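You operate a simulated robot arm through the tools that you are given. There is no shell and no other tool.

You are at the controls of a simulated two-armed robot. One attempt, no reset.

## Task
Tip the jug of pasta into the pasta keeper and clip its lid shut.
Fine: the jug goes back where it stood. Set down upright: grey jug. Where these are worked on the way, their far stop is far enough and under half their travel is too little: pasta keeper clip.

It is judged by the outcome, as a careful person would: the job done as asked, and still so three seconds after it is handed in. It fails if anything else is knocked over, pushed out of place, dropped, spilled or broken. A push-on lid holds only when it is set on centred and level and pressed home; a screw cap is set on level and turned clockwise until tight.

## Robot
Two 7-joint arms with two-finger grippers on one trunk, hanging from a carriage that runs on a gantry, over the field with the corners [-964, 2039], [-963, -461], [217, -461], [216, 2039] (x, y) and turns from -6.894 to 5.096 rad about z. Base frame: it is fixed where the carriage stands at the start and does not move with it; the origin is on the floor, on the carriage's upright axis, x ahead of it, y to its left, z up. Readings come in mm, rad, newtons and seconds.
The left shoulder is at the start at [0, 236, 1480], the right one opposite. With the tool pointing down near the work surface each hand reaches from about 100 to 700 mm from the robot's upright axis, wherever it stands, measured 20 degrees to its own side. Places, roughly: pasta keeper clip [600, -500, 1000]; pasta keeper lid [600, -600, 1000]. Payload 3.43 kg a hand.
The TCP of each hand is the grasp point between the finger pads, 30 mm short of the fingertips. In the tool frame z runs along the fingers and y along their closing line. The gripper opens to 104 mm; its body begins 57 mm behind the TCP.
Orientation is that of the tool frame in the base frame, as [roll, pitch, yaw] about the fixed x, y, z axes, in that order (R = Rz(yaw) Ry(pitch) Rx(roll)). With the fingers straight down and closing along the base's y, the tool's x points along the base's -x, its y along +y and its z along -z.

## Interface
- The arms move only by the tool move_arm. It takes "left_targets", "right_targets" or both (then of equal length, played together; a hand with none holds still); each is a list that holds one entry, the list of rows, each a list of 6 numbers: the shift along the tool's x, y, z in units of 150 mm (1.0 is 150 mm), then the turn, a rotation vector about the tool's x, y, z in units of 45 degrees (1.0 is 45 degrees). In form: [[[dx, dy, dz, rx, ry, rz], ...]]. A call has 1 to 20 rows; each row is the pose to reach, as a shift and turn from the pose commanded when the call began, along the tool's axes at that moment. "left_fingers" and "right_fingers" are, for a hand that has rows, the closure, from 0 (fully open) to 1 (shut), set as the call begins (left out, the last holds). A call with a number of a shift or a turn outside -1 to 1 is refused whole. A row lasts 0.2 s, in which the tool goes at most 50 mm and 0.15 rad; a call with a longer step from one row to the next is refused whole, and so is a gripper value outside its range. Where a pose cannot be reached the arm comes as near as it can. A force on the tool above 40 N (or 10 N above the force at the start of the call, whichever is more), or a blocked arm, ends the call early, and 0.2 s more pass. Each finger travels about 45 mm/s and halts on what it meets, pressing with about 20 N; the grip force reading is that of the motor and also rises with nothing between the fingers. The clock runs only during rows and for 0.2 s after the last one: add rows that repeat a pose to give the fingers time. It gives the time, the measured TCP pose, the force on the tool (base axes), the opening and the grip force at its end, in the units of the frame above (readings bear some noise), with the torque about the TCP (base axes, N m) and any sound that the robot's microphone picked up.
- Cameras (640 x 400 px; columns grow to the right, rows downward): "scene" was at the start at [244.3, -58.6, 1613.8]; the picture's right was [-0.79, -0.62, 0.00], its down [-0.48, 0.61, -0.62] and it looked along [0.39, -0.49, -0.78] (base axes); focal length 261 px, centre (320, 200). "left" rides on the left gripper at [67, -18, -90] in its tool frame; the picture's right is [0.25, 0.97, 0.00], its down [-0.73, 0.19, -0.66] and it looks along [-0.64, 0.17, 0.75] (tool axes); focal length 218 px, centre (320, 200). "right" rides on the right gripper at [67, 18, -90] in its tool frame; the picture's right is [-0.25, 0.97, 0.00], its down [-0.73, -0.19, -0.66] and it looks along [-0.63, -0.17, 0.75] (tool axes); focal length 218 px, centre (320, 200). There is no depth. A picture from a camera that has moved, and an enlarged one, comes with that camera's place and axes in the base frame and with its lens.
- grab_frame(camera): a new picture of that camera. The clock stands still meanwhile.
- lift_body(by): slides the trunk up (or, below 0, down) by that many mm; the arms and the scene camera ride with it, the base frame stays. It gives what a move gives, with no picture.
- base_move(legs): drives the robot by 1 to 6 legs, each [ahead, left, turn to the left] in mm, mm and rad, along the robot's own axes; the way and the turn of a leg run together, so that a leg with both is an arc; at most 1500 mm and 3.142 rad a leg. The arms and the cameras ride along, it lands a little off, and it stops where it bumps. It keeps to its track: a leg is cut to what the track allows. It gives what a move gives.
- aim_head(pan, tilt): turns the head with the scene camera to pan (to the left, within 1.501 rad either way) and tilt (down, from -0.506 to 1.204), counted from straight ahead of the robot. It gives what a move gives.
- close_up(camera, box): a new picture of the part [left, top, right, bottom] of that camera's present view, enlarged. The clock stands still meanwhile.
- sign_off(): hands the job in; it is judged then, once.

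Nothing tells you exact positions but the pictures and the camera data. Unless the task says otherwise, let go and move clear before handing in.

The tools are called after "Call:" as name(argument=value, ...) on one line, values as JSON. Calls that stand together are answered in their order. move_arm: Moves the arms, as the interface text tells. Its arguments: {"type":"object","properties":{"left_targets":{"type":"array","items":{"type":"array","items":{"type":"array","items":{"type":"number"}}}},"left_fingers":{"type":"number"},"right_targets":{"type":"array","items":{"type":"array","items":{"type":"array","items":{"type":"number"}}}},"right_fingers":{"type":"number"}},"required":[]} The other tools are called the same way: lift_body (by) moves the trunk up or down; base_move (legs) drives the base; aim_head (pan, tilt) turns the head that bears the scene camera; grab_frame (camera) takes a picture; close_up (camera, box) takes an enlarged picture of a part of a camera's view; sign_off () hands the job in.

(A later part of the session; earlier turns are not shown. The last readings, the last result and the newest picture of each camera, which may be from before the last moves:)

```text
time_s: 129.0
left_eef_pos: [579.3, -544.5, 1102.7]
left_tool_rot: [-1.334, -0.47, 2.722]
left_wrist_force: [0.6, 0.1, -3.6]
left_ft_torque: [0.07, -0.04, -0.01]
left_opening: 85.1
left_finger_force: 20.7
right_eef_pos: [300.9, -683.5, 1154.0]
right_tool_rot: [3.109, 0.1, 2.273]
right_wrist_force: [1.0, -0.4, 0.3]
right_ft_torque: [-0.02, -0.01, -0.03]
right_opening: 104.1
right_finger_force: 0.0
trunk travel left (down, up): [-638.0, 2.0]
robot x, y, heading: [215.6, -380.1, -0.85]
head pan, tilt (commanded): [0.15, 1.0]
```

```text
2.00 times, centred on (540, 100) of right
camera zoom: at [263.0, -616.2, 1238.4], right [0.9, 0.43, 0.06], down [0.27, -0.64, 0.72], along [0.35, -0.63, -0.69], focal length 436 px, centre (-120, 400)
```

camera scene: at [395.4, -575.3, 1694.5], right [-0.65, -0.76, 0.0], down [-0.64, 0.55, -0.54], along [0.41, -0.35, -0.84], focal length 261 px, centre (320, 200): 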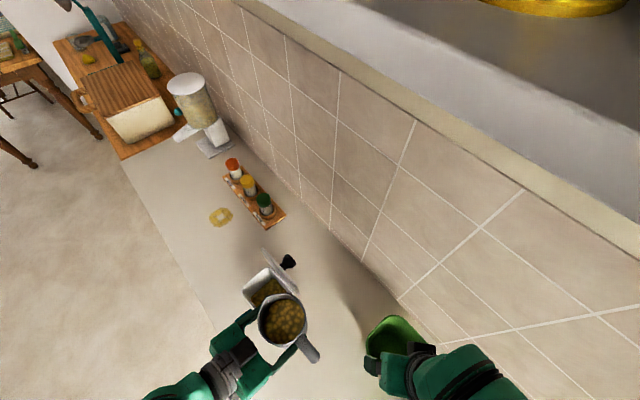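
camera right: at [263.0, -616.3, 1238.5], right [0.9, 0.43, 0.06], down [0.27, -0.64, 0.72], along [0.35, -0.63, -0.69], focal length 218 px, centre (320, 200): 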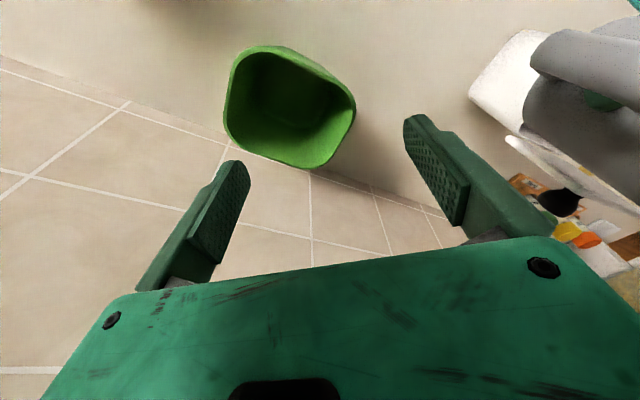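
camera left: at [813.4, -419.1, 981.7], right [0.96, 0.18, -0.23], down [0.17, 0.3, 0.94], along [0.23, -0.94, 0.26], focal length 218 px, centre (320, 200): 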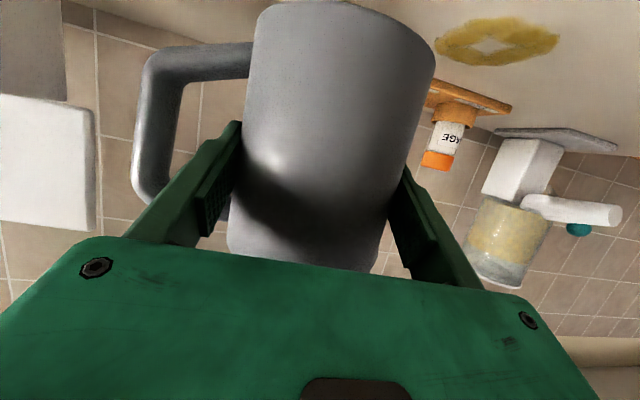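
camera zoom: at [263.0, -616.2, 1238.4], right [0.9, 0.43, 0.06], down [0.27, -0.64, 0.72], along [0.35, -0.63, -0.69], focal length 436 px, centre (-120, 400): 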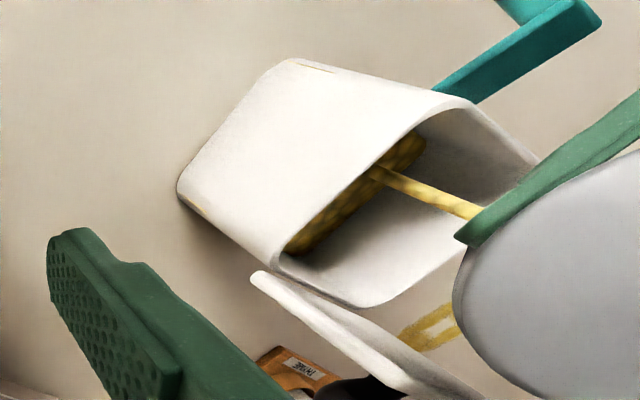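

A stream of pasta is visible running from the spout into the keeper. I'll hold here a moment, then tip on to 135° to empty the jug.

Call:
move_arm(left_targets=[[[0, 0, 0, 0, 0, 0], [0, 0, 0, 0, 0, 0], [0, 0, 0, 0, 0, 0], [0, 0, 0, 0, 0, 0], [0, 0, 0, 0, 0, 0], [0, 0, 0, 0, 0, 0], [0, 0, 0, 0, 0, 0], [0, 0, 0, 0, 0, 0], [0, 0, 0, 0, 0, 0], [0, 0, 0, 0, 0, 0]]])

Call:
close_up(camera="right", box=[440, 0, 640, 200])

```text
time_s: 131.2
left_eef_pos: [579.6, -544.4, 1103.4]
left_tool_rot: [-1.334, -0.468, 2.723]
left_wrist_force: [0.0, -0.1, -3.7]
left_ft_torque: [0.05, -0.03, -0.02]
left_opening: 84.9
left_finger_force: 19.6
right_eef_pos: [301.3, -683.5, 1153.9]
right_tool_rot: [3.11, 0.098, 2.272]
right_wrist_force: [-0.2, -0.9, -0.2]
right_ft_torque: [-0.01, 0.05, -0.01]
right_opening: 104.2
right_finger_force: 0.1
trunk travel left (down, up): [-638.0, 2.0]
robot x, y, heading: [214.1, -381.4, -0.859]
head pan, tilt (commanded): [0.15, 1.0]
```

```text
2.00 times, centred on (540, 100) of right
camera zoom: at [263.0, -616.3, 1238.5], right [0.9, 0.43, 0.06], down [0.27, -0.64, 0.72], along [0.35, -0.63, -0.69], focal length 436 px, centre (-120, 400)
```

zoom: 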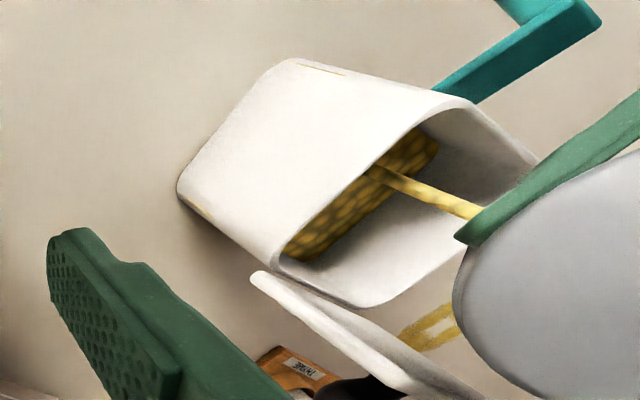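

Call:
move_arm(left_targets=[[[0, 0, 0, 0, 0, 0], [0, 0, 0, 0, 0, 0], [0, 0, 0, 0, 0, 0], [0, 0, 0, 0, 0, 0], [0, 0, 0, 0, 0, 0], [0, 0, 0, 0, 0, 0], [0, 0, 0, 0, 0, 0], [0, 0, 0, 0, 0, 0], [0, 0, 0, 0, 0, 0], [0, 0, 0, 0, 0, 0], [0, 0, 0, 0, 0, 0], [0, 0, 0, 0, 0, 0], [0, 0, 0, 0, 0, 0], [0, 0, 0, 0, 0, 0], [0, 0, 0, 0, 0, 0]]])

Call:
close_up(camera="right", box=[440, 0, 640, 200])

```text
time_s: 134.4
left_eef_pos: [578.7, -544.3, 1103.2]
left_tool_rot: [-1.335, -0.469, 2.726]
left_wrist_force: [0.1, 0.2, -3.9]
left_ft_torque: [0.06, -0.03, 0.02]
left_opening: 84.9
left_finger_force: 20.2
right_eef_pos: [301.3, -683.0, 1156.3]
right_tool_rot: [3.111, 0.099, 2.272]
right_wrist_force: [0.4, 0.4, 0.2]
right_ft_torque: [-0.01, 0.01, 0.0]
right_opening: 103.8
right_finger_force: 0.0
trunk travel left (down, up): [-638.0, 2.0]
robot x, y, heading: [210.9, -377.6, -0.862]
head pan, tilt (commanded): [0.15, 1.0]
```

```text
2.00 times, centred on (540, 100) of right
camera zoom: at [263.0, -616.3, 1238.4], right [0.9, 0.43, 0.06], down [0.27, -0.64, 0.72], along [0.35, -0.63, -0.69], focal length 436 px, centre (-120, 400)
```

zoom: 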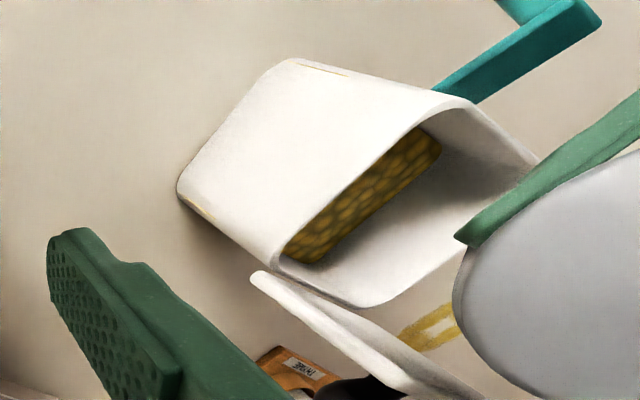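

The stream has stopped. I'll tip a little further to make sure the jug is empty, and wait.

Call:
move_arm(left_targets=[[[-0.0224, -0.024, -0.0104, 0.035, 0, -0.076], [-0.0448, -0.048, -0.0207, 0.07, 0, -0.151], [-0.0672, -0.0716, -0.031, 0.105, 0, -0.227], [-0.0896, -0.0955, -0.0414, 0.14, 0, -0.303], [-0.0896, -0.0955, -0.0414, 0.14, 0, -0.303], [-0.0896, -0.0955, -0.0414, 0.14, 0, -0.303], [-0.0896, -0.0955, -0.0414, 0.14, 0, -0.303], [-0.0896, -0.0955, -0.0414, 0.14, 0, -0.303], [-0.0896, -0.0955, -0.0414, 0.14, 0, -0.303], [-0.0896, -0.0955, -0.0414, 0.14, 0, -0.303]]])

Call:
close_up(camera="right", box=[440, 0, 640, 200])

Call:
close_up(camera="scene", box=[200, 230, 340, 370])

```text
time_s: 136.6
left_eef_pos: [600.1, -542.1, 1107.4]
left_tool_rot: [-1.176, -0.695, 2.637]
left_wrist_force: [1.0, 0.1, -3.2]
left_ft_torque: [0.06, -0.06, 0.03]
left_opening: 84.9
left_finger_force: 19.6
right_eef_pos: [301.1, -682.7, 1155.8]
right_tool_rot: [3.111, 0.1, 2.273]
right_wrist_force: [-0.3, -1.2, 0.3]
right_ft_torque: [-0.02, -0.01, 0.01]
right_opening: 104.0
right_finger_force: 0.0
trunk travel left (down, up): [-638.0, 2.0]
robot x, y, heading: [217.7, -381.4, -0.855]
head pan, tilt (commanded): [0.15, 1.0]
```

```text
2.00 times, centred on (540, 100) of right
camera zoom: at [263.0, -616.2, 1238.4], right [0.9, 0.43, 0.06], down [0.27, -0.64, 0.72], along [0.35, -0.63, -0.69], focal length 436 px, centre (-120, 400)
```

zoom: 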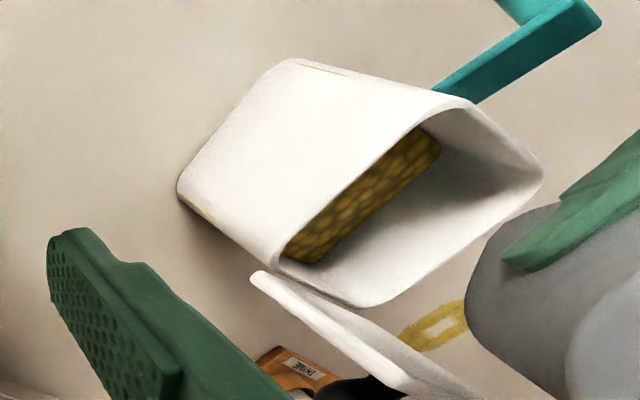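

```text
2.86 times, centred on (270, 300) of scene
camera zoom: at [395.4, -575.3, 1694.5], right [-0.65, -0.76, 0.0], down [-0.64, 0.55, -0.54], along [0.41, -0.35, -0.84], focal length 746 px, centre (463, -86)
```

zoom: 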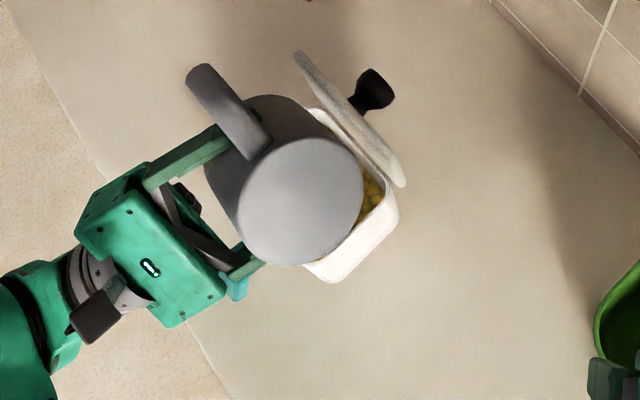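

The jug is empty and nothing was spilled. I'll reverse the tipping along the same path.

Call:
move_arm(left_targets=[[[0.0368, 0.0537, 0.017, -0.07, 0, 0.151], [0.0723, 0.1173, 0.0334, -0.14, 0, 0.303], [0.095, 0.17, 0.044, -0.21, 0, 0.454], [0.1155, 0.2235, 0.0534, -0.28, 0, 0.605], [0.1293, 0.278, 0.0598, -0.35, 0, 0.757], [0.142, 0.3347, 0.0657, -0.4195, 0, 0.908]]])

Call:
move_arm(left_targets=[[[0.0363, 0.03, 0.0168, -0.07, 0, 0.151], [0.0732, 0.058, 0.0338, -0.14, 0, 0.303], [0.0999, 0.0767, 0.0461, -0.21, 0, 0.454], [0.1259, 0.0927, 0.0582, -0.28, 0, 0.605], [0.1422, 0.1233, 0.0657, -0.35, 0, 0.757], [0.1574, 0.15, 0.0727, -0.4195, 0, 0.908]]])

Call:
move_arm(left_targets=[[[0.0107, 0.0165, 0.005, -0.07, 0, 0.151], [0.0128, 0.0047, 0.0059, -0.14, 0, 0.303], [-0.0214, -0.0896, -0.0099, -0.21, 0, 0.454], [-0.0599, -0.1886, -0.0277, -0.28, 0, 0.605], [-0.0984, -0.2687, -0.0455, -0.35, 0, 0.757], [-0.1284, -0.3488, -0.0593, -0.4195, 0, 0.908]]])

Call:
close_up(camera="scene", box=[200, 230, 340, 370])

```text
time_s: 138.0
left_eef_pos: [547.4, -547.2, 1089.4]
left_tool_rot: [-1.574, 0.006, 2.783]
left_wrist_force: [-0.6, -0.5, -3.3]
left_ft_torque: [0.05, -0.05, 0.0]
left_opening: 85.3
left_finger_force: 20.3
right_eef_pos: [300.6, -683.8, 1155.8]
right_tool_rot: [3.111, 0.099, 2.271]
right_wrist_force: [0.6, 0.3, 0.3]
right_ft_torque: [0.0, 0.02, 0.01]
right_opening: 104.0
right_finger_force: 0.1
trunk travel left (down, up): [-638.0, 2.0]
robot x, y, heading: [216.9, -377.2, -0.858]
head pan, tilt (commanded): [0.15, 1.0]
```

```text
time_s: 139.4
left_eef_pos: [521.9, -548.0, 1066.1]
left_tool_rot: [-1.973, 0.7, 2.631]
left_wrist_force: [0.3, -0.9, -3.3]
left_ft_torque: [0.09, -0.05, -0.02]
left_opening: 84.6
left_finger_force: 19.8
right_eef_pos: [301.1, -683.1, 1155.8]
right_tool_rot: [3.11, 0.098, 2.273]
right_wrist_force: [0.0, -0.1, 0.3]
right_ft_torque: [0.02, 0.04, -0.02]
right_opening: 103.9
right_finger_force: 0.0
trunk travel left (down, up): [-638.0, 2.0]
robot x, y, heading: [212.4, -379.3, -0.853]
head pan, tilt (commanded): [0.15, 1.0]
```

```text
time_s: 140.8
left_eef_pos: [499.3, -549.5, 1119.1]
left_tool_rot: [3.128, 1.138, 1.632]
left_wrist_force: [0.2, -0.7, -2.6]
left_ft_torque: [0.06, -0.04, -0.03]
left_opening: 84.9
left_finger_force: 20.1
right_eef_pos: [300.2, -683.6, 1155.7]
right_tool_rot: [3.11, 0.099, 2.273]
right_wrist_force: [-0.6, -0.4, 0.3]
right_ft_torque: [-0.02, 0.01, 0.03]
right_opening: 104.0
right_finger_force: 0.0
trunk travel left (down, up): [-638.0, 2.0]
robot x, y, heading: [213.9, -379.7, -0.859]
head pan, tilt (commanded): [0.15, 1.0]
```

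```text
2.86 times, centred on (270, 300) of scene
camera zoom: at [395.5, -575.3, 1694.5], right [-0.65, -0.76, 0.0], down [-0.64, 0.55, -0.54], along [0.41, -0.35, -0.84], focal length 746 px, centre (463, -86)
```

zoom: 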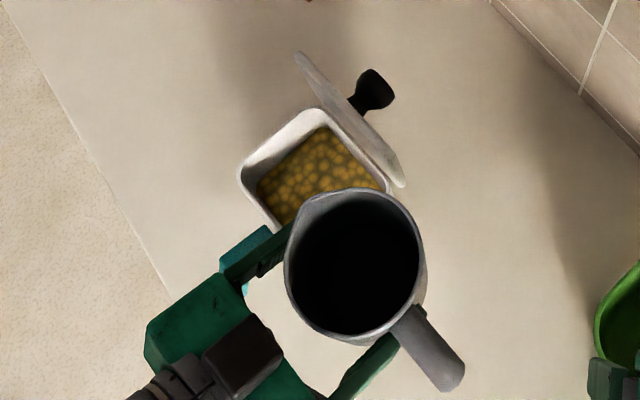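

The jug is empty and the keeper is well filled with nothing spilled. Now I'll carry the jug back: first away from the keeper, then across to its spot.

Call:
move_arm(left_targets=[[[0.057, 0, -0.124, 0, 0, 0], [0.115, 0, -0.248, 0, 0, 0], [0.172, 0, -0.372, 0, 0, 0], [0.229, 0, -0.496, 0, 0, 0]]])

Call:
move_arm(left_targets=[[[-0.005, 0.15, 0.01, 0, 0, 0], [-0.01, 0.4, 0.02, 0, 0, 0], [-0.017, 0.65, 0.038, 0, 0, 0], [-0.023, 0.85, 0.05, 0, 0, 0], [-0.028, 1, 0.06, 0, 0, 0]]])

Call:
move_arm(left_targets=[[[-0.005, 0.15, 0.01, 0, 0, 0], [-0.01, 0.4, 0.02, 0, 0, 0], [-0.017, 0.65, 0.038, 0, 0, 0], [-0.023, 0.85, 0.05, 0, 0, 0], [-0.028, 1, 0.06, 0, 0, 0]]])

Call:
lift_body(by=-88)

```text
time_s: 141.8
left_eef_pos: [492.5, -466.7, 1118.1]
left_tool_rot: [3.129, 1.138, 1.633]
left_wrist_force: [0.1, 0.4, -3.2]
left_ft_torque: [0.04, -0.03, -0.02]
left_opening: 85.0
left_finger_force: 20.1
right_eef_pos: [300.7, -683.8, 1155.7]
right_tool_rot: [3.111, 0.099, 2.273]
right_wrist_force: [0.5, -0.4, 0.2]
right_ft_torque: [-0.04, 0.01, 0.0]
right_opening: 104.1
right_finger_force: 0.1
trunk travel left (down, up): [-638.0, 2.0]
robot x, y, heading: [213.0, -381.1, -0.855]
head pan, tilt (commanded): [0.15, 1.0]
```

```text
time_s: 143.0
left_eef_pos: [643.8, -466.0, 1118.6]
left_tool_rot: [3.134, 1.139, 1.635]
left_wrist_force: [0.0, 0.4, -2.9]
left_ft_torque: [0.07, -0.02, 0.03]
left_opening: 84.8
left_finger_force: 20.1
right_eef_pos: [301.9, -683.0, 1155.9]
right_tool_rot: [3.111, 0.1, 2.273]
right_wrist_force: [-1.6, -0.5, -0.1]
right_ft_torque: [0.01, 0.01, 0.04]
right_opening: 103.7
right_finger_force: 0.0
trunk travel left (down, up): [-638.0, 2.0]
robot x, y, heading: [211.9, -380.8, -0.857]
head pan, tilt (commanded): [0.15, 1.0]
```

```text
time_s: 144.2
left_eef_pos: [794.8, -466.4, 1119.0]
left_tool_rot: [3.135, 1.139, 1.636]
left_wrist_force: [-0.5, 0.5, -3.7]
left_ft_torque: [0.07, -0.05, 0.0]
left_opening: 84.7
left_finger_force: 19.5
right_eef_pos: [300.9, -683.2, 1157.0]
right_tool_rot: [3.109, 0.101, 2.273]
right_wrist_force: [0.1, 0.4, -0.2]
right_ft_torque: [-0.02, 0.01, -0.01]
right_opening: 103.9
right_finger_force: 0.0
trunk travel left (down, up): [-638.0, 2.0]
robot x, y, heading: [213.3, -381.1, -0.853]
head pan, tilt (commanded): [0.15, 1.0]
```

```text
time_s: 145.4
left_eef_pos: [794.7, -465.7, 1031.2]
left_tool_rot: [3.134, 1.137, 1.637]
left_wrist_force: [-0.6, 0.1, -2.8]
left_ft_torque: [0.06, 0.01, -0.01]
left_opening: 84.7
left_finger_force: 20.5
right_eef_pos: [300.1, -683.7, 1069.0]
right_tool_rot: [3.109, 0.099, 2.273]
right_wrist_force: [-0.6, 0.4, -0.1]
right_ft_torque: [0.0, -0.01, 0.0]
right_opening: 103.8
right_finger_force: 0.0
trunk travel left (down, up): [-550.0, 90.0]
robot x, y, heading: [212.5, -376.9, -0.857]
head pan, tilt (commanded): [0.15, 1.0]
```

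Call:
move_arm(left_targets=[[[0.04, 0.066, 0.136, 0, 0, 0], [0.08, 0.133, 0.272, 0, 0, 0], [0.12, 0.2, 0.409, 0, 0, 0], [0.159, 0.266, 0.545, 0, 0, 0], [0.159, 0.266, 0.545, 0, 0, 0]]])

Call:
close_up(camera="scene", box=[150, 190, 260, 290])

```text
time_s: 146.6
left_eef_pos: [839.6, -527.1, 975.3]
left_tool_rot: [3.135, 1.139, 1.639]
left_wrist_force: [-0.2, 0.0, -2.1]
left_ft_torque: [0.06, -0.04, -0.04]
left_opening: 85.2
left_finger_force: 19.4
right_eef_pos: [300.3, -684.3, 1067.2]
right_tool_rot: [3.109, 0.098, 2.272]
right_wrist_force: [-0.4, 1.0, -0.2]
right_ft_torque: [0.0, -0.03, -0.01]
right_opening: 104.1
right_finger_force: 0.0
trunk travel left (down, up): [-550.0, 90.0]
robot x, y, heading: [210.1, -378.1, -0.858]
head pan, tilt (commanded): [0.15, 1.0]
```

```text
4.00 times, centred on (205, 240) of scene
camera zoom: at [395.4, -575.3, 1606.4], right [-0.65, -0.76, 0.0], down [-0.64, 0.55, -0.54], along [0.41, -0.35, -0.84], focal length 1044 px, centre (780, 40)
```

zoom: 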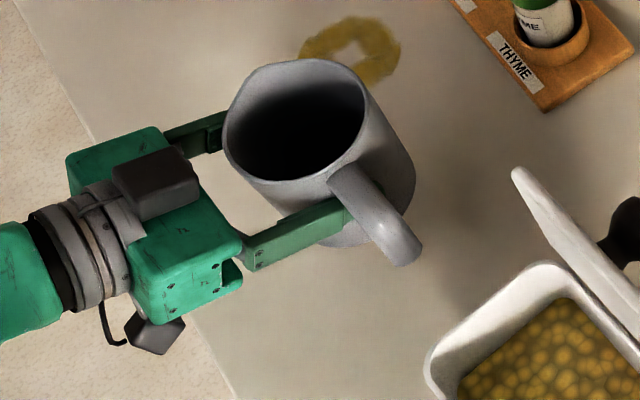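

Directly above its old spot. I'll lower the jug slowly to the worktop.

Call:
move_arm(left_targets=[[[0.05, 0, 0.023, 0, 0, 0], [0.1, 0, 0.046, 0, 0, 0], [0.127, 0, 0.0587, 0, 0, 0], [0.14, 0, 0.0645, 0, 0, 0], [0.15, 0, 0.069, 0, 0, 0], [0.157, 0, 0.0727, 0, 0, 0]]])

Call:
close_up(camera="scene", box=[150, 190, 260, 290])

```text
time_s: 148.0
left_eef_pos: [840.0, -527.6, 950.6]
left_tool_rot: [3.131, 1.14, 1.634]
left_wrist_force: [-2.5, 1.6, 4.8]
left_ft_torque: [-0.05, 0.47, -0.08]
left_opening: 84.7
left_finger_force: 19.8
right_eef_pos: [300.8, -682.7, 1067.8]
right_tool_rot: [3.11, 0.099, 2.273]
right_wrist_force: [0.6, 0.2, -0.4]
right_ft_torque: [-0.03, -0.01, -0.03]
right_opening: 103.9
right_finger_force: 0.0
trunk travel left (down, up): [-550.0, 90.0]
robot x, y, heading: [216.0, -379.6, -0.855]
head pan, tilt (commanded): [0.15, 1.0]
```

```text
4.00 times, centred on (205, 240) of scene
camera zoom: at [395.4, -575.3, 1606.6], right [-0.65, -0.76, 0.0], down [-0.64, 0.55, -0.54], along [0.41, -0.35, -0.84], focal length 1044 px, centre (780, 40)
```

zoom: 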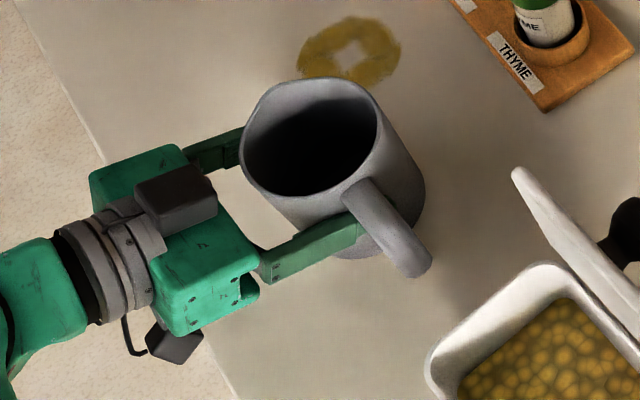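

The jug touches down in its original position. I'll open the fingers and back straight out of the handle loop.

Call:
move_arm(left_targets=[[[0, 0, 0, 0, 0, 0], [0, 0, 0, 0, 0, 0], [0, 0, 0, 0, 0, 0], [0, 0, 0, 0, 0, 0]]], left_fingers=0)

Call:
grab_frame(camera="left")

Call:
close_up(camera="scene", box=[150, 190, 260, 290])

```text
time_s: 149.0
left_eef_pos: [840.2, -528.5, 949.2]
left_tool_rot: [3.135, 1.138, 1.636]
left_wrist_force: [0.5, 0.3, 0.5]
left_ft_torque: [0.0, -0.02, -0.01]
left_opening: 103.8
left_finger_force: 0.1
right_eef_pos: [301.6, -683.7, 1068.2]
right_tool_rot: [3.109, 0.099, 2.275]
right_wrist_force: [0.4, 0.8, 0.2]
right_ft_torque: [0.0, 0.01, 0.02]
right_opening: 104.0
right_finger_force: 0.0
trunk travel left (down, up): [-550.0, 90.0]
robot x, y, heading: [213.3, -380.4, -0.853]
head pan, tilt (commanded): [0.15, 1.0]
```

```text
taken
camera left: at [814.6, -420.5, 923.6], right [0.96, 0.18, -0.23], down [0.17, 0.3, 0.94], along [0.23, -0.94, 0.26], focal length 218 px, centre (320, 200)
```

left: 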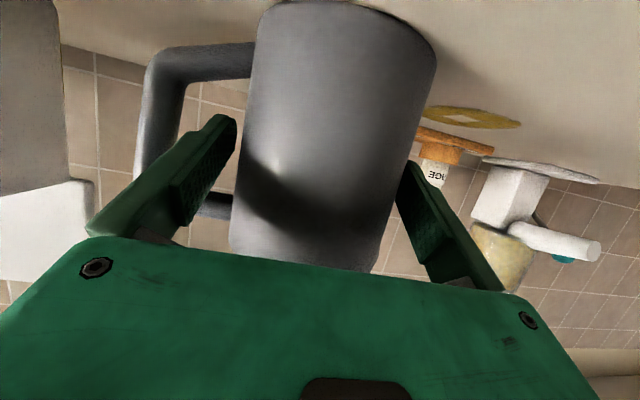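

```text
4.00 times, centred on (205, 240) of scene
camera zoom: at [395.5, -575.3, 1606.5], right [-0.65, -0.76, 0.0], down [-0.64, 0.55, -0.54], along [0.41, -0.35, -0.84], focal length 1044 px, centre (780, 40)
```

zoom: 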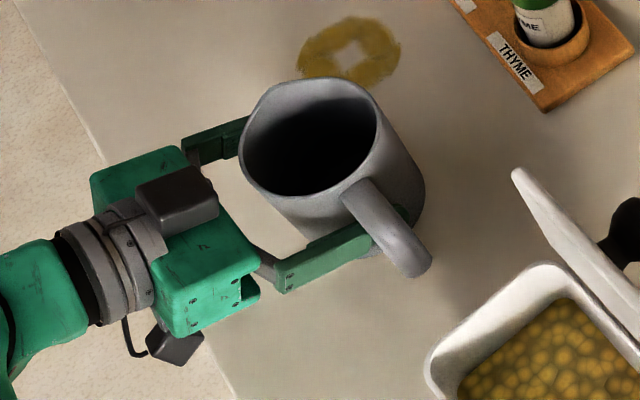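

Call:
move_arm(left_targets=[[[0, 0.005, -0.067, 0, 0, 0], [0, 0.005, -0.133, 0, 0, 0], [0, 0.005, -0.267, 0, 0, 0], [0, 0.005, -0.45, 0, 0, 0], [0, 0.005, -0.67, 0, 0, 0]]])

Call:
close_up(camera="scene", box=[140, 190, 280, 310])

Call:
grab_frame(camera="left")

```text
time_s: 150.2
left_eef_pos: [834.5, -435.7, 991.1]
left_tool_rot: [3.132, 1.139, 1.637]
left_wrist_force: [0.1, 0.0, -0.2]
left_ft_torque: [0.01, -0.01, 0.0]
left_opening: 103.8
left_finger_force: 0.1
right_eef_pos: [301.0, -683.0, 1067.6]
right_tool_rot: [3.111, 0.098, 2.273]
right_wrist_force: [-0.1, 0.1, -0.3]
right_ft_torque: [0.03, 0.0, -0.02]
right_opening: 104.0
right_finger_force: 0.1
trunk travel left (down, up): [-550.0, 90.0]
robot x, y, heading: [214.7, -379.8, -0.856]
head pan, tilt (commanded): [0.15, 1.0]
```

```text
3.33 times, centred on (210, 250) of scene
camera zoom: at [395.5, -575.3, 1606.5], right [-0.65, -0.76, 0.0], down [-0.64, 0.55, -0.54], along [0.41, -0.35, -0.84], focal length 870 px, centre (687, 33)
```

zoom: 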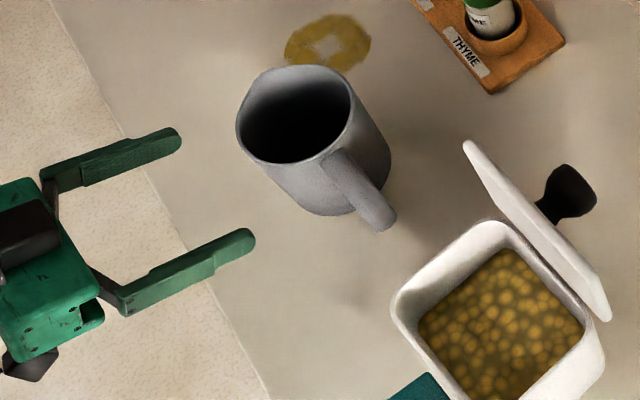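

```text
taken
camera left: at [808.7, -327.5, 965.1], right [0.96, 0.18, -0.23], down [0.17, 0.3, 0.94], along [0.23, -0.94, 0.26], focal length 218 px, centre (320, 200)
```

left: 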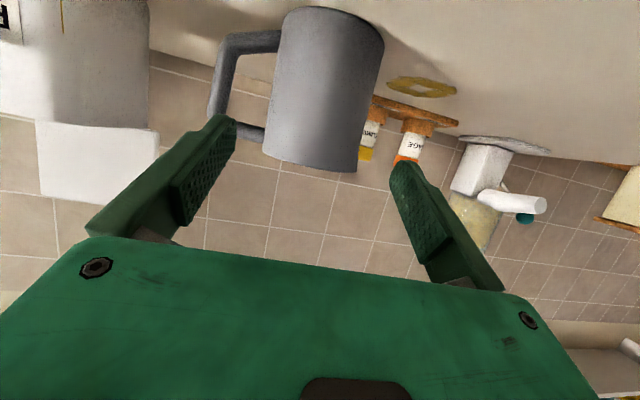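

The jug stands back in its place, upright and empty. Next I'll close the lid the same controlled way. First I raise the trunk and bring the hand upright.

Call:
lift_body(by=88)

Call:
move_arm(left_targets=[[[-0.1, 0, -0.047, 0, 0.167, 0], [-0.2, 0, -0.093, 0, 0.333, 0], [-0.3, 0, -0.14, 0, 0.5, 0], [-0.4, 0, -0.187, 0, 0.667, 0], [-0.5, 0, -0.233, 0, 0.833, 0], [-0.605, 0, -0.28, 0, 1, 0]]])

Call:
move_arm(left_targets=[[[0, -0.2, 0, 0, 0.09, 0], [0, -0.4, 0, 0, 0.18, 0], [0, -0.6, 0, 0, 0.27, 0], [0, -0.8, 0, 0, 0.36, 0], [0, -1, 0, 0, 0.447, 0]]], left_fingers=0.4)

```text
time_s: 151.4
left_eef_pos: [834.2, -435.4, 1078.8]
left_tool_rot: [3.136, 1.139, 1.636]
left_wrist_force: [0.7, 1.1, 0.3]
left_ft_torque: [0.0, 0.0, 0.0]
left_opening: 103.9
left_finger_force: 0.1
right_eef_pos: [301.8, -684.2, 1155.9]
right_tool_rot: [3.109, 0.099, 2.273]
right_wrist_force: [0.3, -0.1, -0.6]
right_ft_torque: [0.02, -0.02, 0.0]
right_opening: 103.8
right_finger_force: 0.2
trunk travel left (down, up): [-638.0, 2.0]
robot x, y, heading: [215.3, -383.0, -0.854]
head pan, tilt (commanded): [0.15, 1.0]
```

```text
time_s: 152.8
left_eef_pos: [833.5, -434.5, 1178.6]
left_tool_rot: [3.137, 0.35, 1.643]
left_wrist_force: [0.1, 1.1, 0.1]
left_ft_torque: [-0.01, -0.01, -0.03]
left_opening: 104.1
left_finger_force: 0.0
right_eef_pos: [301.5, -682.9, 1155.8]
right_tool_rot: [3.109, 0.099, 2.273]
right_wrist_force: [-0.3, 0.2, -0.2]
right_ft_torque: [0.0, -0.02, -0.03]
right_opening: 104.1
right_finger_force: 0.1
trunk travel left (down, up): [-638.0, 2.0]
robot x, y, heading: [213.3, -377.5, -0.858]
head pan, tilt (commanded): [0.15, 1.0]
```

```text
time_s: 154.0
left_eef_pos: [683.4, -444.3, 1178.4]
left_tool_rot: [3.138, -0.001, 1.644]
left_wrist_force: [0.3, -0.6, -0.3]
left_ft_torque: [0.02, 0.01, 0.02]
left_opening: 62.7
left_finger_force: 0.2
right_eef_pos: [300.5, -683.4, 1155.8]
right_tool_rot: [3.11, 0.099, 2.272]
right_wrist_force: [-0.2, 0.2, -0.1]
right_ft_torque: [-0.03, 0.02, 0.01]
right_opening: 103.8
right_finger_force: 0.1
trunk travel left (down, up): [-638.0, 2.0]
robot x, y, heading: [215.8, -378.8, -0.856]
head pan, tilt (commanded): [0.15, 1.0]
```

Call:
move_arm(left_targets=[[[-0.24, -0.144, -0.03, 0, 0, 0], [-0.48, -0.288, -0.06, 0, 0, 0], [-0.72, -0.433, -0.06, 0, 0, 0], [-0.95, -0.577, -0.06, 0, 0, 0]]])

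Call:
move_arm(left_targets=[[[-0.27, 0, 0, 0, 0, 0], [-0.54, 0, 0, 0, 0, 0], [-0.56, 0, 0.1, 0, 0, 0], [-0.58, 0, 0.2, 0, 0, 0]]])

Call:
grab_frame(camera="left")

Call:
close_up(camera="right", box=[440, 0, 640, 200])

```text
time_s: 155.0
left_eef_pos: [608.3, -595.3, 1186.4]
left_tool_rot: [3.138, 0.003, 1.644]
left_wrist_force: [-0.5, 0.8, 0.1]
left_ft_torque: [-0.04, -0.03, 0.02]
left_opening: 62.3
left_finger_force: 0.1
right_eef_pos: [299.5, -683.7, 1155.0]
right_tool_rot: [3.11, 0.1, 2.273]
right_wrist_force: [-0.1, -0.1, -0.8]
right_ft_torque: [-0.03, 0.02, -0.03]
right_opening: 104.0
right_finger_force: 0.1
trunk travel left (down, up): [-638.0, 2.0]
robot x, y, heading: [215.0, -380.6, -0.856]
head pan, tilt (commanded): [0.15, 1.0]
```

```text
time_s: 156.0
left_eef_pos: [614.0, -682.5, 1156.3]
left_tool_rot: [3.138, 0.0, 1.642]
left_wrist_force: [0.6, -0.8, -0.3]
left_ft_torque: [0.0, 0.03, 0.0]
left_opening: 62.2
left_finger_force: 0.0
right_eef_pos: [300.5, -682.8, 1156.2]
right_tool_rot: [3.11, 0.1, 2.272]
right_wrist_force: [-0.4, 0.6, -0.2]
right_ft_torque: [-0.02, -0.02, -0.04]
right_opening: 104.1
right_finger_force: 0.1
trunk travel left (down, up): [-638.0, 2.0]
robot x, y, heading: [214.0, -379.1, -0.86]
head pan, tilt (commanded): [0.15, 1.0]
```

```text
taken
camera left: at [591.4, -617.4, 1244.1], right [0.95, 0.32, 0.0], down [0.24, -0.71, 0.66], along [0.21, -0.62, -0.75], focal length 218 px, centre (320, 200)
```

left: 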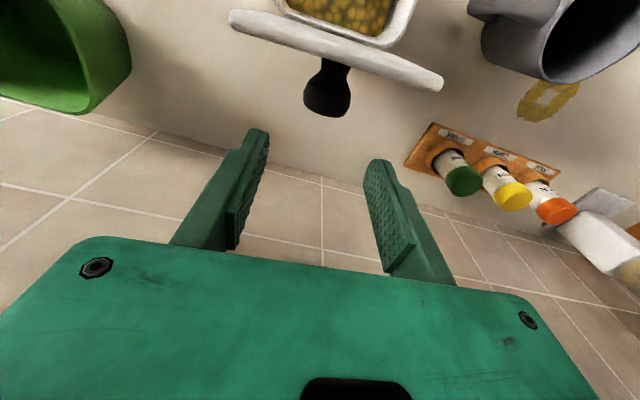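

```text
2.00 times, centred on (540, 100) of right
camera zoom: at [263.1, -616.3, 1238.5], right [0.9, 0.43, 0.06], down [0.27, -0.64, 0.72], along [0.35, -0.63, -0.69], focal length 436 px, centre (-120, 400)
```

zoom: 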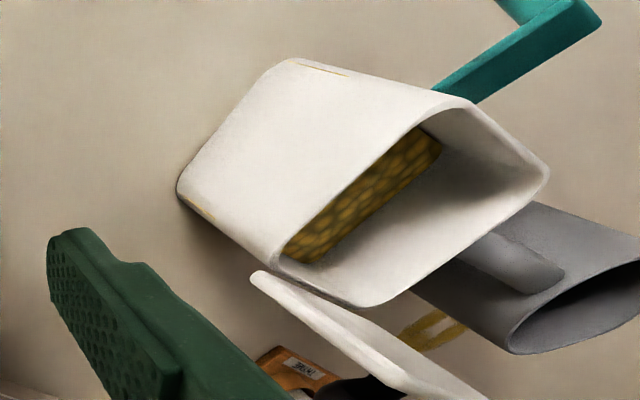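

The knob is where I left it. I'll lower the tilted hand around it and grip it again.

Call:
move_arm(left_targets=[[[0.019, -0.001, 0.078, 0, 0.1, 0], [0.038, -0.002, 0.156, 0, 0.2, 0], [0.057, -0.003, 0.234, 0, 0.3, 0], [0.075, -0.004, 0.313, 0, 0.4, 0], [0.094, -0.005, 0.391, 0, 0.5, 0], [0.113, -0.006, 0.469, 0, 0.608, 0]]])

Call:
grab_frame(camera="left")

Call:
close_up(camera="right", box=[440, 0, 640, 200])

```text
time_s: 157.4
left_eef_pos: [612.2, -665.0, 1087.7]
left_tool_rot: [3.136, -0.476, 1.648]
left_wrist_force: [0.3, -0.3, -0.6]
left_ft_torque: [0.01, 0.01, 0.01]
left_opening: 62.4
left_finger_force: 0.1
right_eef_pos: [300.2, -682.1, 1156.5]
right_tool_rot: [3.11, 0.099, 2.273]
right_wrist_force: [0.4, -0.1, 0.2]
right_ft_torque: [0.0, 0.0, -0.02]
right_opening: 104.1
right_finger_force: 0.0
trunk travel left (down, up): [-638.0, 2.0]
robot x, y, heading: [209.5, -380.1, -0.858]
head pan, tilt (commanded): [0.15, 1.0]
```

```text
taken
camera left: at [592.8, -648.6, 1195.4], right [0.95, 0.29, 0.12], down [0.26, -0.93, 0.25], along [0.18, -0.21, -0.96], focal length 218 px, centre (320, 200)
```

left: 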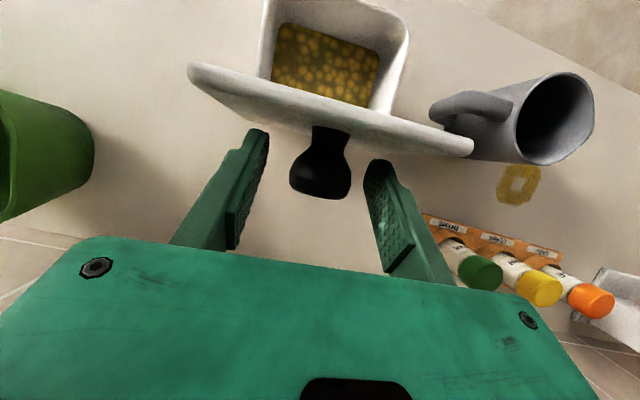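

```text
2.00 times, centred on (540, 100) of right
camera zoom: at [263.1, -616.3, 1238.5], right [0.9, 0.43, 0.06], down [0.27, -0.64, 0.72], along [0.35, -0.63, -0.69], focal length 436 px, centre (-120, 400)
```

zoom: 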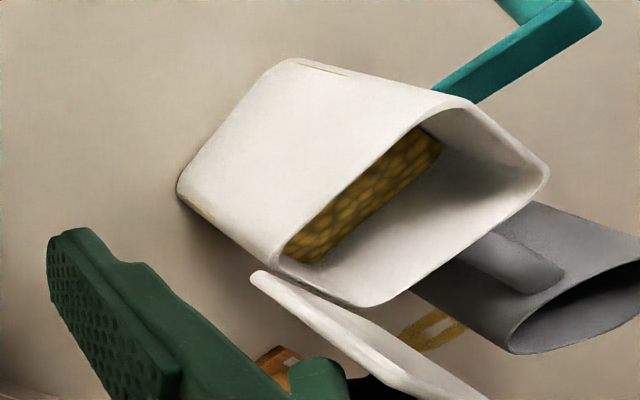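

The knob is centred between the pads again. I'll grip it and start lowering the lid on the reversed arc.

Call:
move_arm(left_targets=[[[0, 0, 0, 0, 0, 0], [0, 0, 0, 0, 0, 0], [0, 0, 0, 0, 0, 0], [0, 0, 0, 0, 0, 0]]], left_fingers=1)

Call:
move_arm(left_targets=[[[0.027, 0, 0.002, 0, -0.0556, 0], [0.054, 0, 0.0061, 0, -0.111, 0], [0.081, 0, 0.011, 0, -0.167, 0], [0.1072, 0, 0.017, 0, -0.222, 0]]])

Call:
close_up(camera="right", box=[440, 0, 640, 200])

```text
time_s: 158.4
left_eef_pos: [611.5, -664.7, 1087.3]
left_tool_rot: [3.137, -0.477, 1.645]
left_wrist_force: [0.6, 0.4, -0.4]
left_ft_torque: [-0.07, -0.01, 0.0]
left_opening: 35.0
left_finger_force: 20.2
right_eef_pos: [301.3, -684.3, 1155.0]
right_tool_rot: [3.111, 0.1, 2.273]
right_wrist_force: [0.5, 0.8, 0.3]
right_ft_torque: [0.02, -0.01, 0.03]
right_opening: 103.9
right_finger_force: 0.1
trunk travel left (down, up): [-638.0, 2.0]
robot x, y, heading: [217.5, -379.4, -0.858]
head pan, tilt (commanded): [0.15, 1.0]
```

```text
time_s: 159.4
left_eef_pos: [611.3, -649.0, 1091.3]
left_tool_rot: [3.139, -0.299, 1.647]
left_wrist_force: [-0.6, -0.3, -0.3]
left_ft_torque: [-0.07, -0.05, 0.02]
left_opening: 35.0
left_finger_force: 20.4
right_eef_pos: [300.8, -683.3, 1155.1]
right_tool_rot: [3.111, 0.099, 2.272]
right_wrist_force: [0.0, -0.5, 0.2]
right_ft_torque: [0.0, 0.04, -0.02]
right_opening: 104.0
right_finger_force: 0.0
trunk travel left (down, up): [-638.0, 2.0]
robot x, y, heading: [214.6, -376.0, -0.857]
head pan, tilt (commanded): [0.15, 1.0]
```

```text
2.00 times, centred on (540, 100) of right
camera zoom: at [263.1, -616.4, 1238.5], right [0.9, 0.43, 0.06], down [0.27, -0.64, 0.72], along [0.35, -0.63, -0.69], focal length 436 px, centre (-120, 400)
```

zoom: 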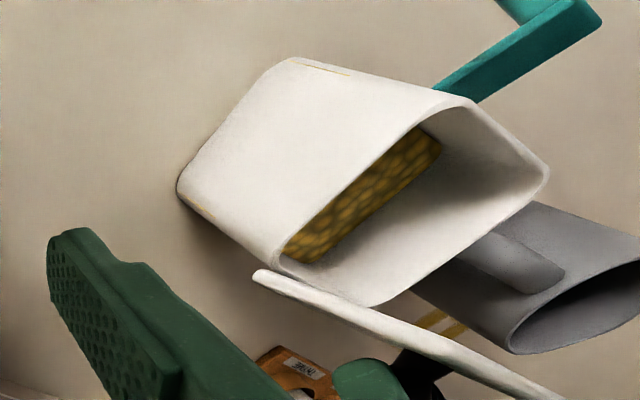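

No strain and the box is still. I'll go on with the next 40°.

Call:
move_arm(left_targets=[[[0.054, 0, 0.0061, 0, -0.111, 0], [0.1072, 0, 0.017, 0, -0.222, 0], [0.1593, 0, 0.0324, 0, -0.333, 0], [0.21, 0, 0.0523, 0, -0.444, 0], [0.2585, 0, 0.0766, 0, -0.556, 0], [0.3049, 0, 0.105, 0, -0.667, 0], [0.3485, 0, 0.1372, 0, -0.778, 0], [0.3892, 0, 0.1732, 0, -0.889, 0]]])

Call:
close_up(camera="right", box=[440, 0, 640, 200])

```text
time_s: 161.2
left_eef_pos: [607.3, -586.1, 1084.3]
left_tool_rot: [3.137, 0.397, 1.64]
left_wrist_force: [-0.2, 1.8, 0.3]
left_ft_torque: [0.11, 0.11, 0.05]
left_opening: 34.9
left_finger_force: 19.6
right_eef_pos: [299.9, -683.9, 1154.9]
right_tool_rot: [3.109, 0.099, 2.27]
right_wrist_force: [0.0, -0.1, 0.6]
right_ft_torque: [0.0, -0.03, 0.01]
right_opening: 104.1
right_finger_force: 0.0
trunk travel left (down, up): [-638.0, 2.0]
robot x, y, heading: [214.7, -376.7, -0.862]
head pan, tilt (commanded): [0.15, 1.0]
```

```text
2.00 times, centred on (540, 100) of right
camera zoom: at [263.0, -616.3, 1238.5], right [0.9, 0.43, 0.06], down [0.27, -0.64, 0.72], along [0.35, -0.63, -0.69], focal length 436 px, centre (-120, 400)
```

zoom: 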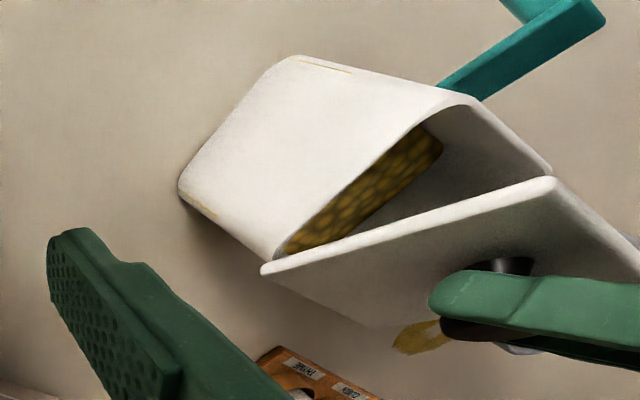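

Call:
move_arm(left_targets=[[[0.054, 0, 0.0061, 0, -0.111, 0], [0.1072, 0, 0.017, 0, -0.222, 0], [0.1593, 0, 0.0324, 0, -0.333, 0], [0.21, 0, 0.0523, 0, -0.444, 0], [0.2585, 0, 0.0766, 0, -0.556, 0], [0.3049, 0, 0.105, 0, -0.667, 0]]])

Call:
close_up(camera="right", box=[440, 0, 640, 200])

Call:
close_up(camera="scene", box=[180, 220, 340, 360])

```text
time_s: 162.6
left_eef_pos: [604.4, -548.7, 1052.8]
left_tool_rot: [3.136, 0.922, 1.638]
left_wrist_force: [0.8, -0.8, 0.8]
left_ft_torque: [0.09, 0.36, 0.04]
left_opening: 34.9
left_finger_force: 20.0
right_eef_pos: [302.0, -683.4, 1155.2]
right_tool_rot: [3.108, 0.1, 2.273]
right_wrist_force: [-1.0, 1.0, -0.5]
right_ft_torque: [0.0, -0.01, 0.0]
right_opening: 104.1
right_finger_force: 0.0
trunk travel left (down, up): [-638.0, 2.0]
robot x, y, heading: [215.9, -376.6, -0.857]
head pan, tilt (commanded): [0.15, 1.0]
```

```text
2.00 times, centred on (540, 100) of right
camera zoom: at [262.9, -616.3, 1238.5], right [0.9, 0.43, 0.05], down [0.27, -0.64, 0.72], along [0.35, -0.63, -0.69], focal length 436 px, centre (-120, 400)
```

zoom: 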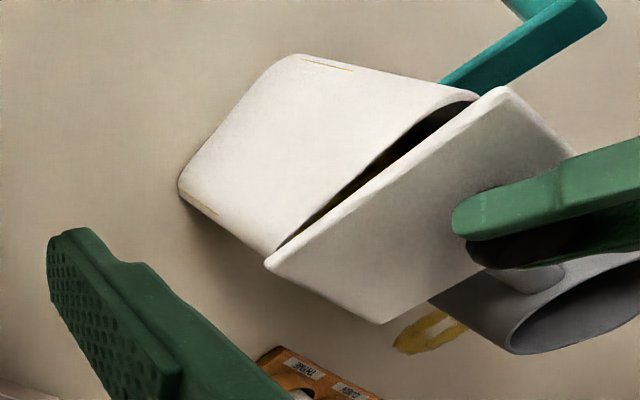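

```text
2.86 times, centred on (260, 290) of scene
camera zoom: at [395.4, -575.4, 1694.5], right [-0.65, -0.76, 0.0], down [-0.64, 0.55, -0.54], along [0.41, -0.35, -0.84], focal length 746 px, centre (491, -57)
```

zoom: 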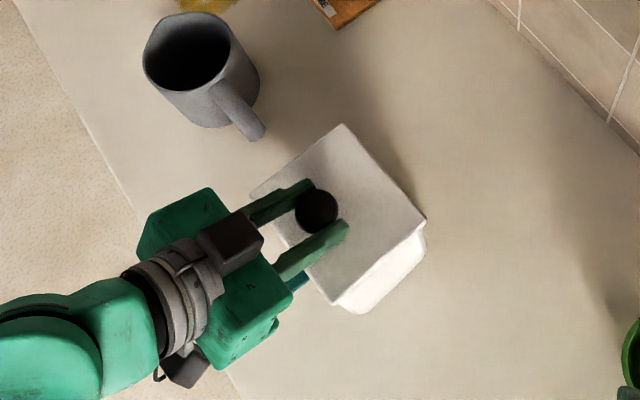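

Call:
move_arm(left_targets=[[[0.027, 0, 0.003, 0, -0.0556, 0], [0.054, 0, 0.0061, 0, -0.111, 0], [0.077, 0, 0.0105, 0, -0.16, 0], [0.0998, 0, 0.0151, 0, -0.207, 0], [0.0998, 0, 0.0151, 0, -0.207, 0]]])

Call:
close_up(camera="right", box=[440, 0, 640, 200])

Call:
close_up(camera="scene", box=[180, 220, 340, 360])

```text
time_s: 163.8
left_eef_pos: [605.7, -541.9, 1038.7]
left_tool_rot: [3.134, 1.086, 1.636]
left_wrist_force: [-2.1, 0.2, 0.6]
left_ft_torque: [0.45, 0.06, 0.04]
left_opening: 34.8
left_finger_force: 19.8
right_eef_pos: [300.3, -682.8, 1157.0]
right_tool_rot: [3.11, 0.099, 2.272]
right_wrist_force: [0.3, -0.5, 0.4]
right_ft_torque: [0.05, 0.0, -0.04]
right_opening: 104.2
right_finger_force: 0.1
trunk travel left (down, up): [-638.0, 2.0]
robot x, y, heading: [210.9, -375.9, -0.857]
head pan, tilt (commanded): [0.15, 1.0]
```

```text
2.00 times, centred on (540, 100) of right
camera zoom: at [262.9, -616.2, 1238.5], right [0.9, 0.43, 0.06], down [0.27, -0.64, 0.72], along [0.35, -0.63, -0.69], focal length 436 px, centre (-120, 400)
```

zoom: 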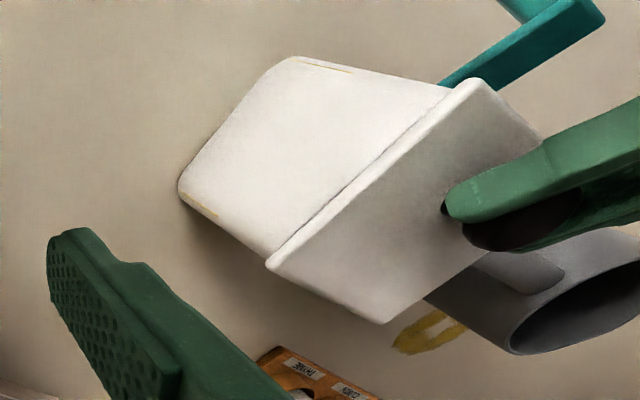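

```text
2.86 times, centred on (260, 290) of scene
camera zoom: at [395.4, -575.3, 1694.5], right [-0.65, -0.76, 0.0], down [-0.64, 0.55, -0.54], along [0.41, -0.35, -0.84], focal length 746 px, centre (491, -57)
```

zoom: 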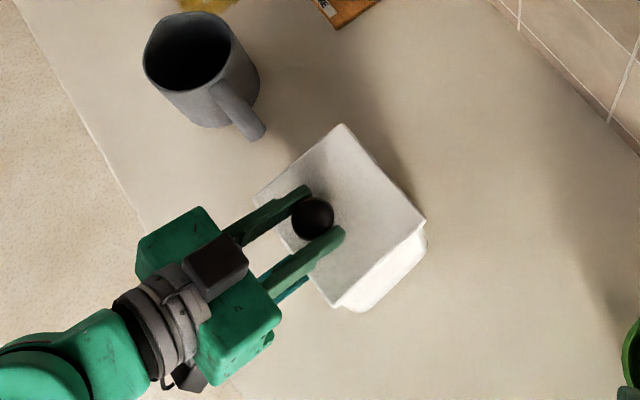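

The lid is closed and seated. I'll release the knob and back away along the fingers.

Call:
move_arm(left_targets=[[[0, 0, 0, 0, 0, 0], [0, 0, 0, 0, 0, 0], [0, 0, 0, 0, 0, 0], [0, 0, -0.13, 0, 0, 0], [0, 0, -0.3, 0, 0, 0], [0, 0, -0.5, 0, 0, 0]]], left_fingers=0.4)

Call:
grab_frame(camera="left")

Call:
close_up(camera="scene", box=[180, 220, 340, 360])

Call:
close_up(camera="right", box=[440, 0, 640, 200])

```text
time_s: 165.2
left_eef_pos: [600.4, -474.7, 1074.8]
left_tool_rot: [3.133, 1.083, 1.637]
left_wrist_force: [0.0, 0.0, -0.3]
left_ft_torque: [0.01, -0.01, -0.01]
left_opening: 62.2
left_finger_force: 0.0
right_eef_pos: [300.9, -683.5, 1154.8]
right_tool_rot: [3.11, 0.098, 2.273]
right_wrist_force: [0.2, -0.2, -0.2]
right_ft_torque: [0.0, -0.02, 0.02]
right_opening: 103.9
right_finger_force: 0.1
trunk travel left (down, up): [-638.0, 2.0]
robot x, y, heading: [211.1, -380.4, -0.854]
head pan, tilt (commanded): [0.15, 1.0]
```

```text
taken
camera left: at [574.7, -367.2, 1054.9], right [0.96, 0.19, -0.22], down [0.17, 0.25, 0.95], along [0.24, -0.95, 0.21], focal length 218 px, centre (320, 200)
```

left: 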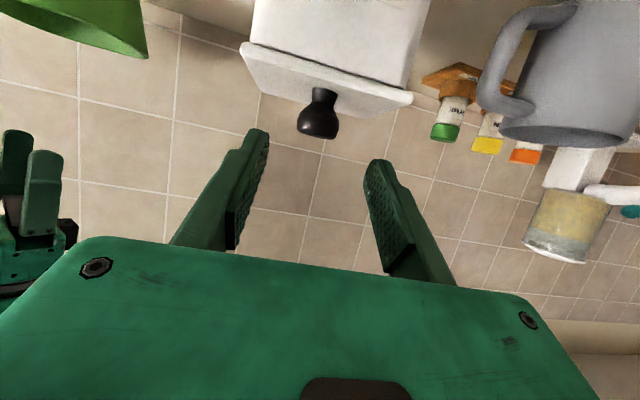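

```text
2.86 times, centred on (260, 290) of scene
camera zoom: at [395.5, -575.4, 1694.5], right [-0.65, -0.76, 0.0], down [-0.64, 0.55, -0.54], along [0.41, -0.35, -0.84], focal length 746 px, centre (491, -57)
```

zoom: 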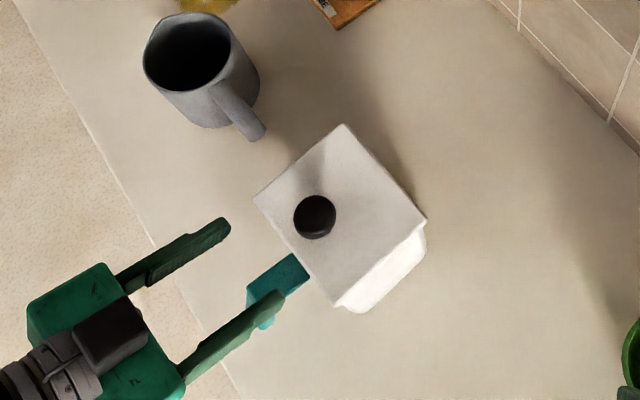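

```text
2.00 times, centred on (540, 100) of right
camera zoom: at [263.1, -616.3, 1238.5], right [0.9, 0.43, 0.06], down [0.27, -0.64, 0.72], along [0.35, -0.63, -0.69], focal length 436 px, centre (-120, 400)
```

zoom: 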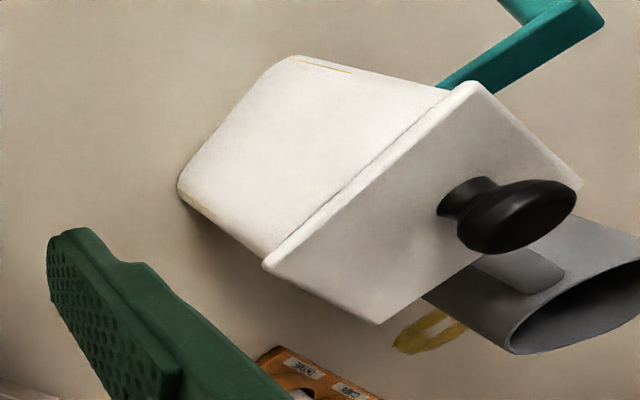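

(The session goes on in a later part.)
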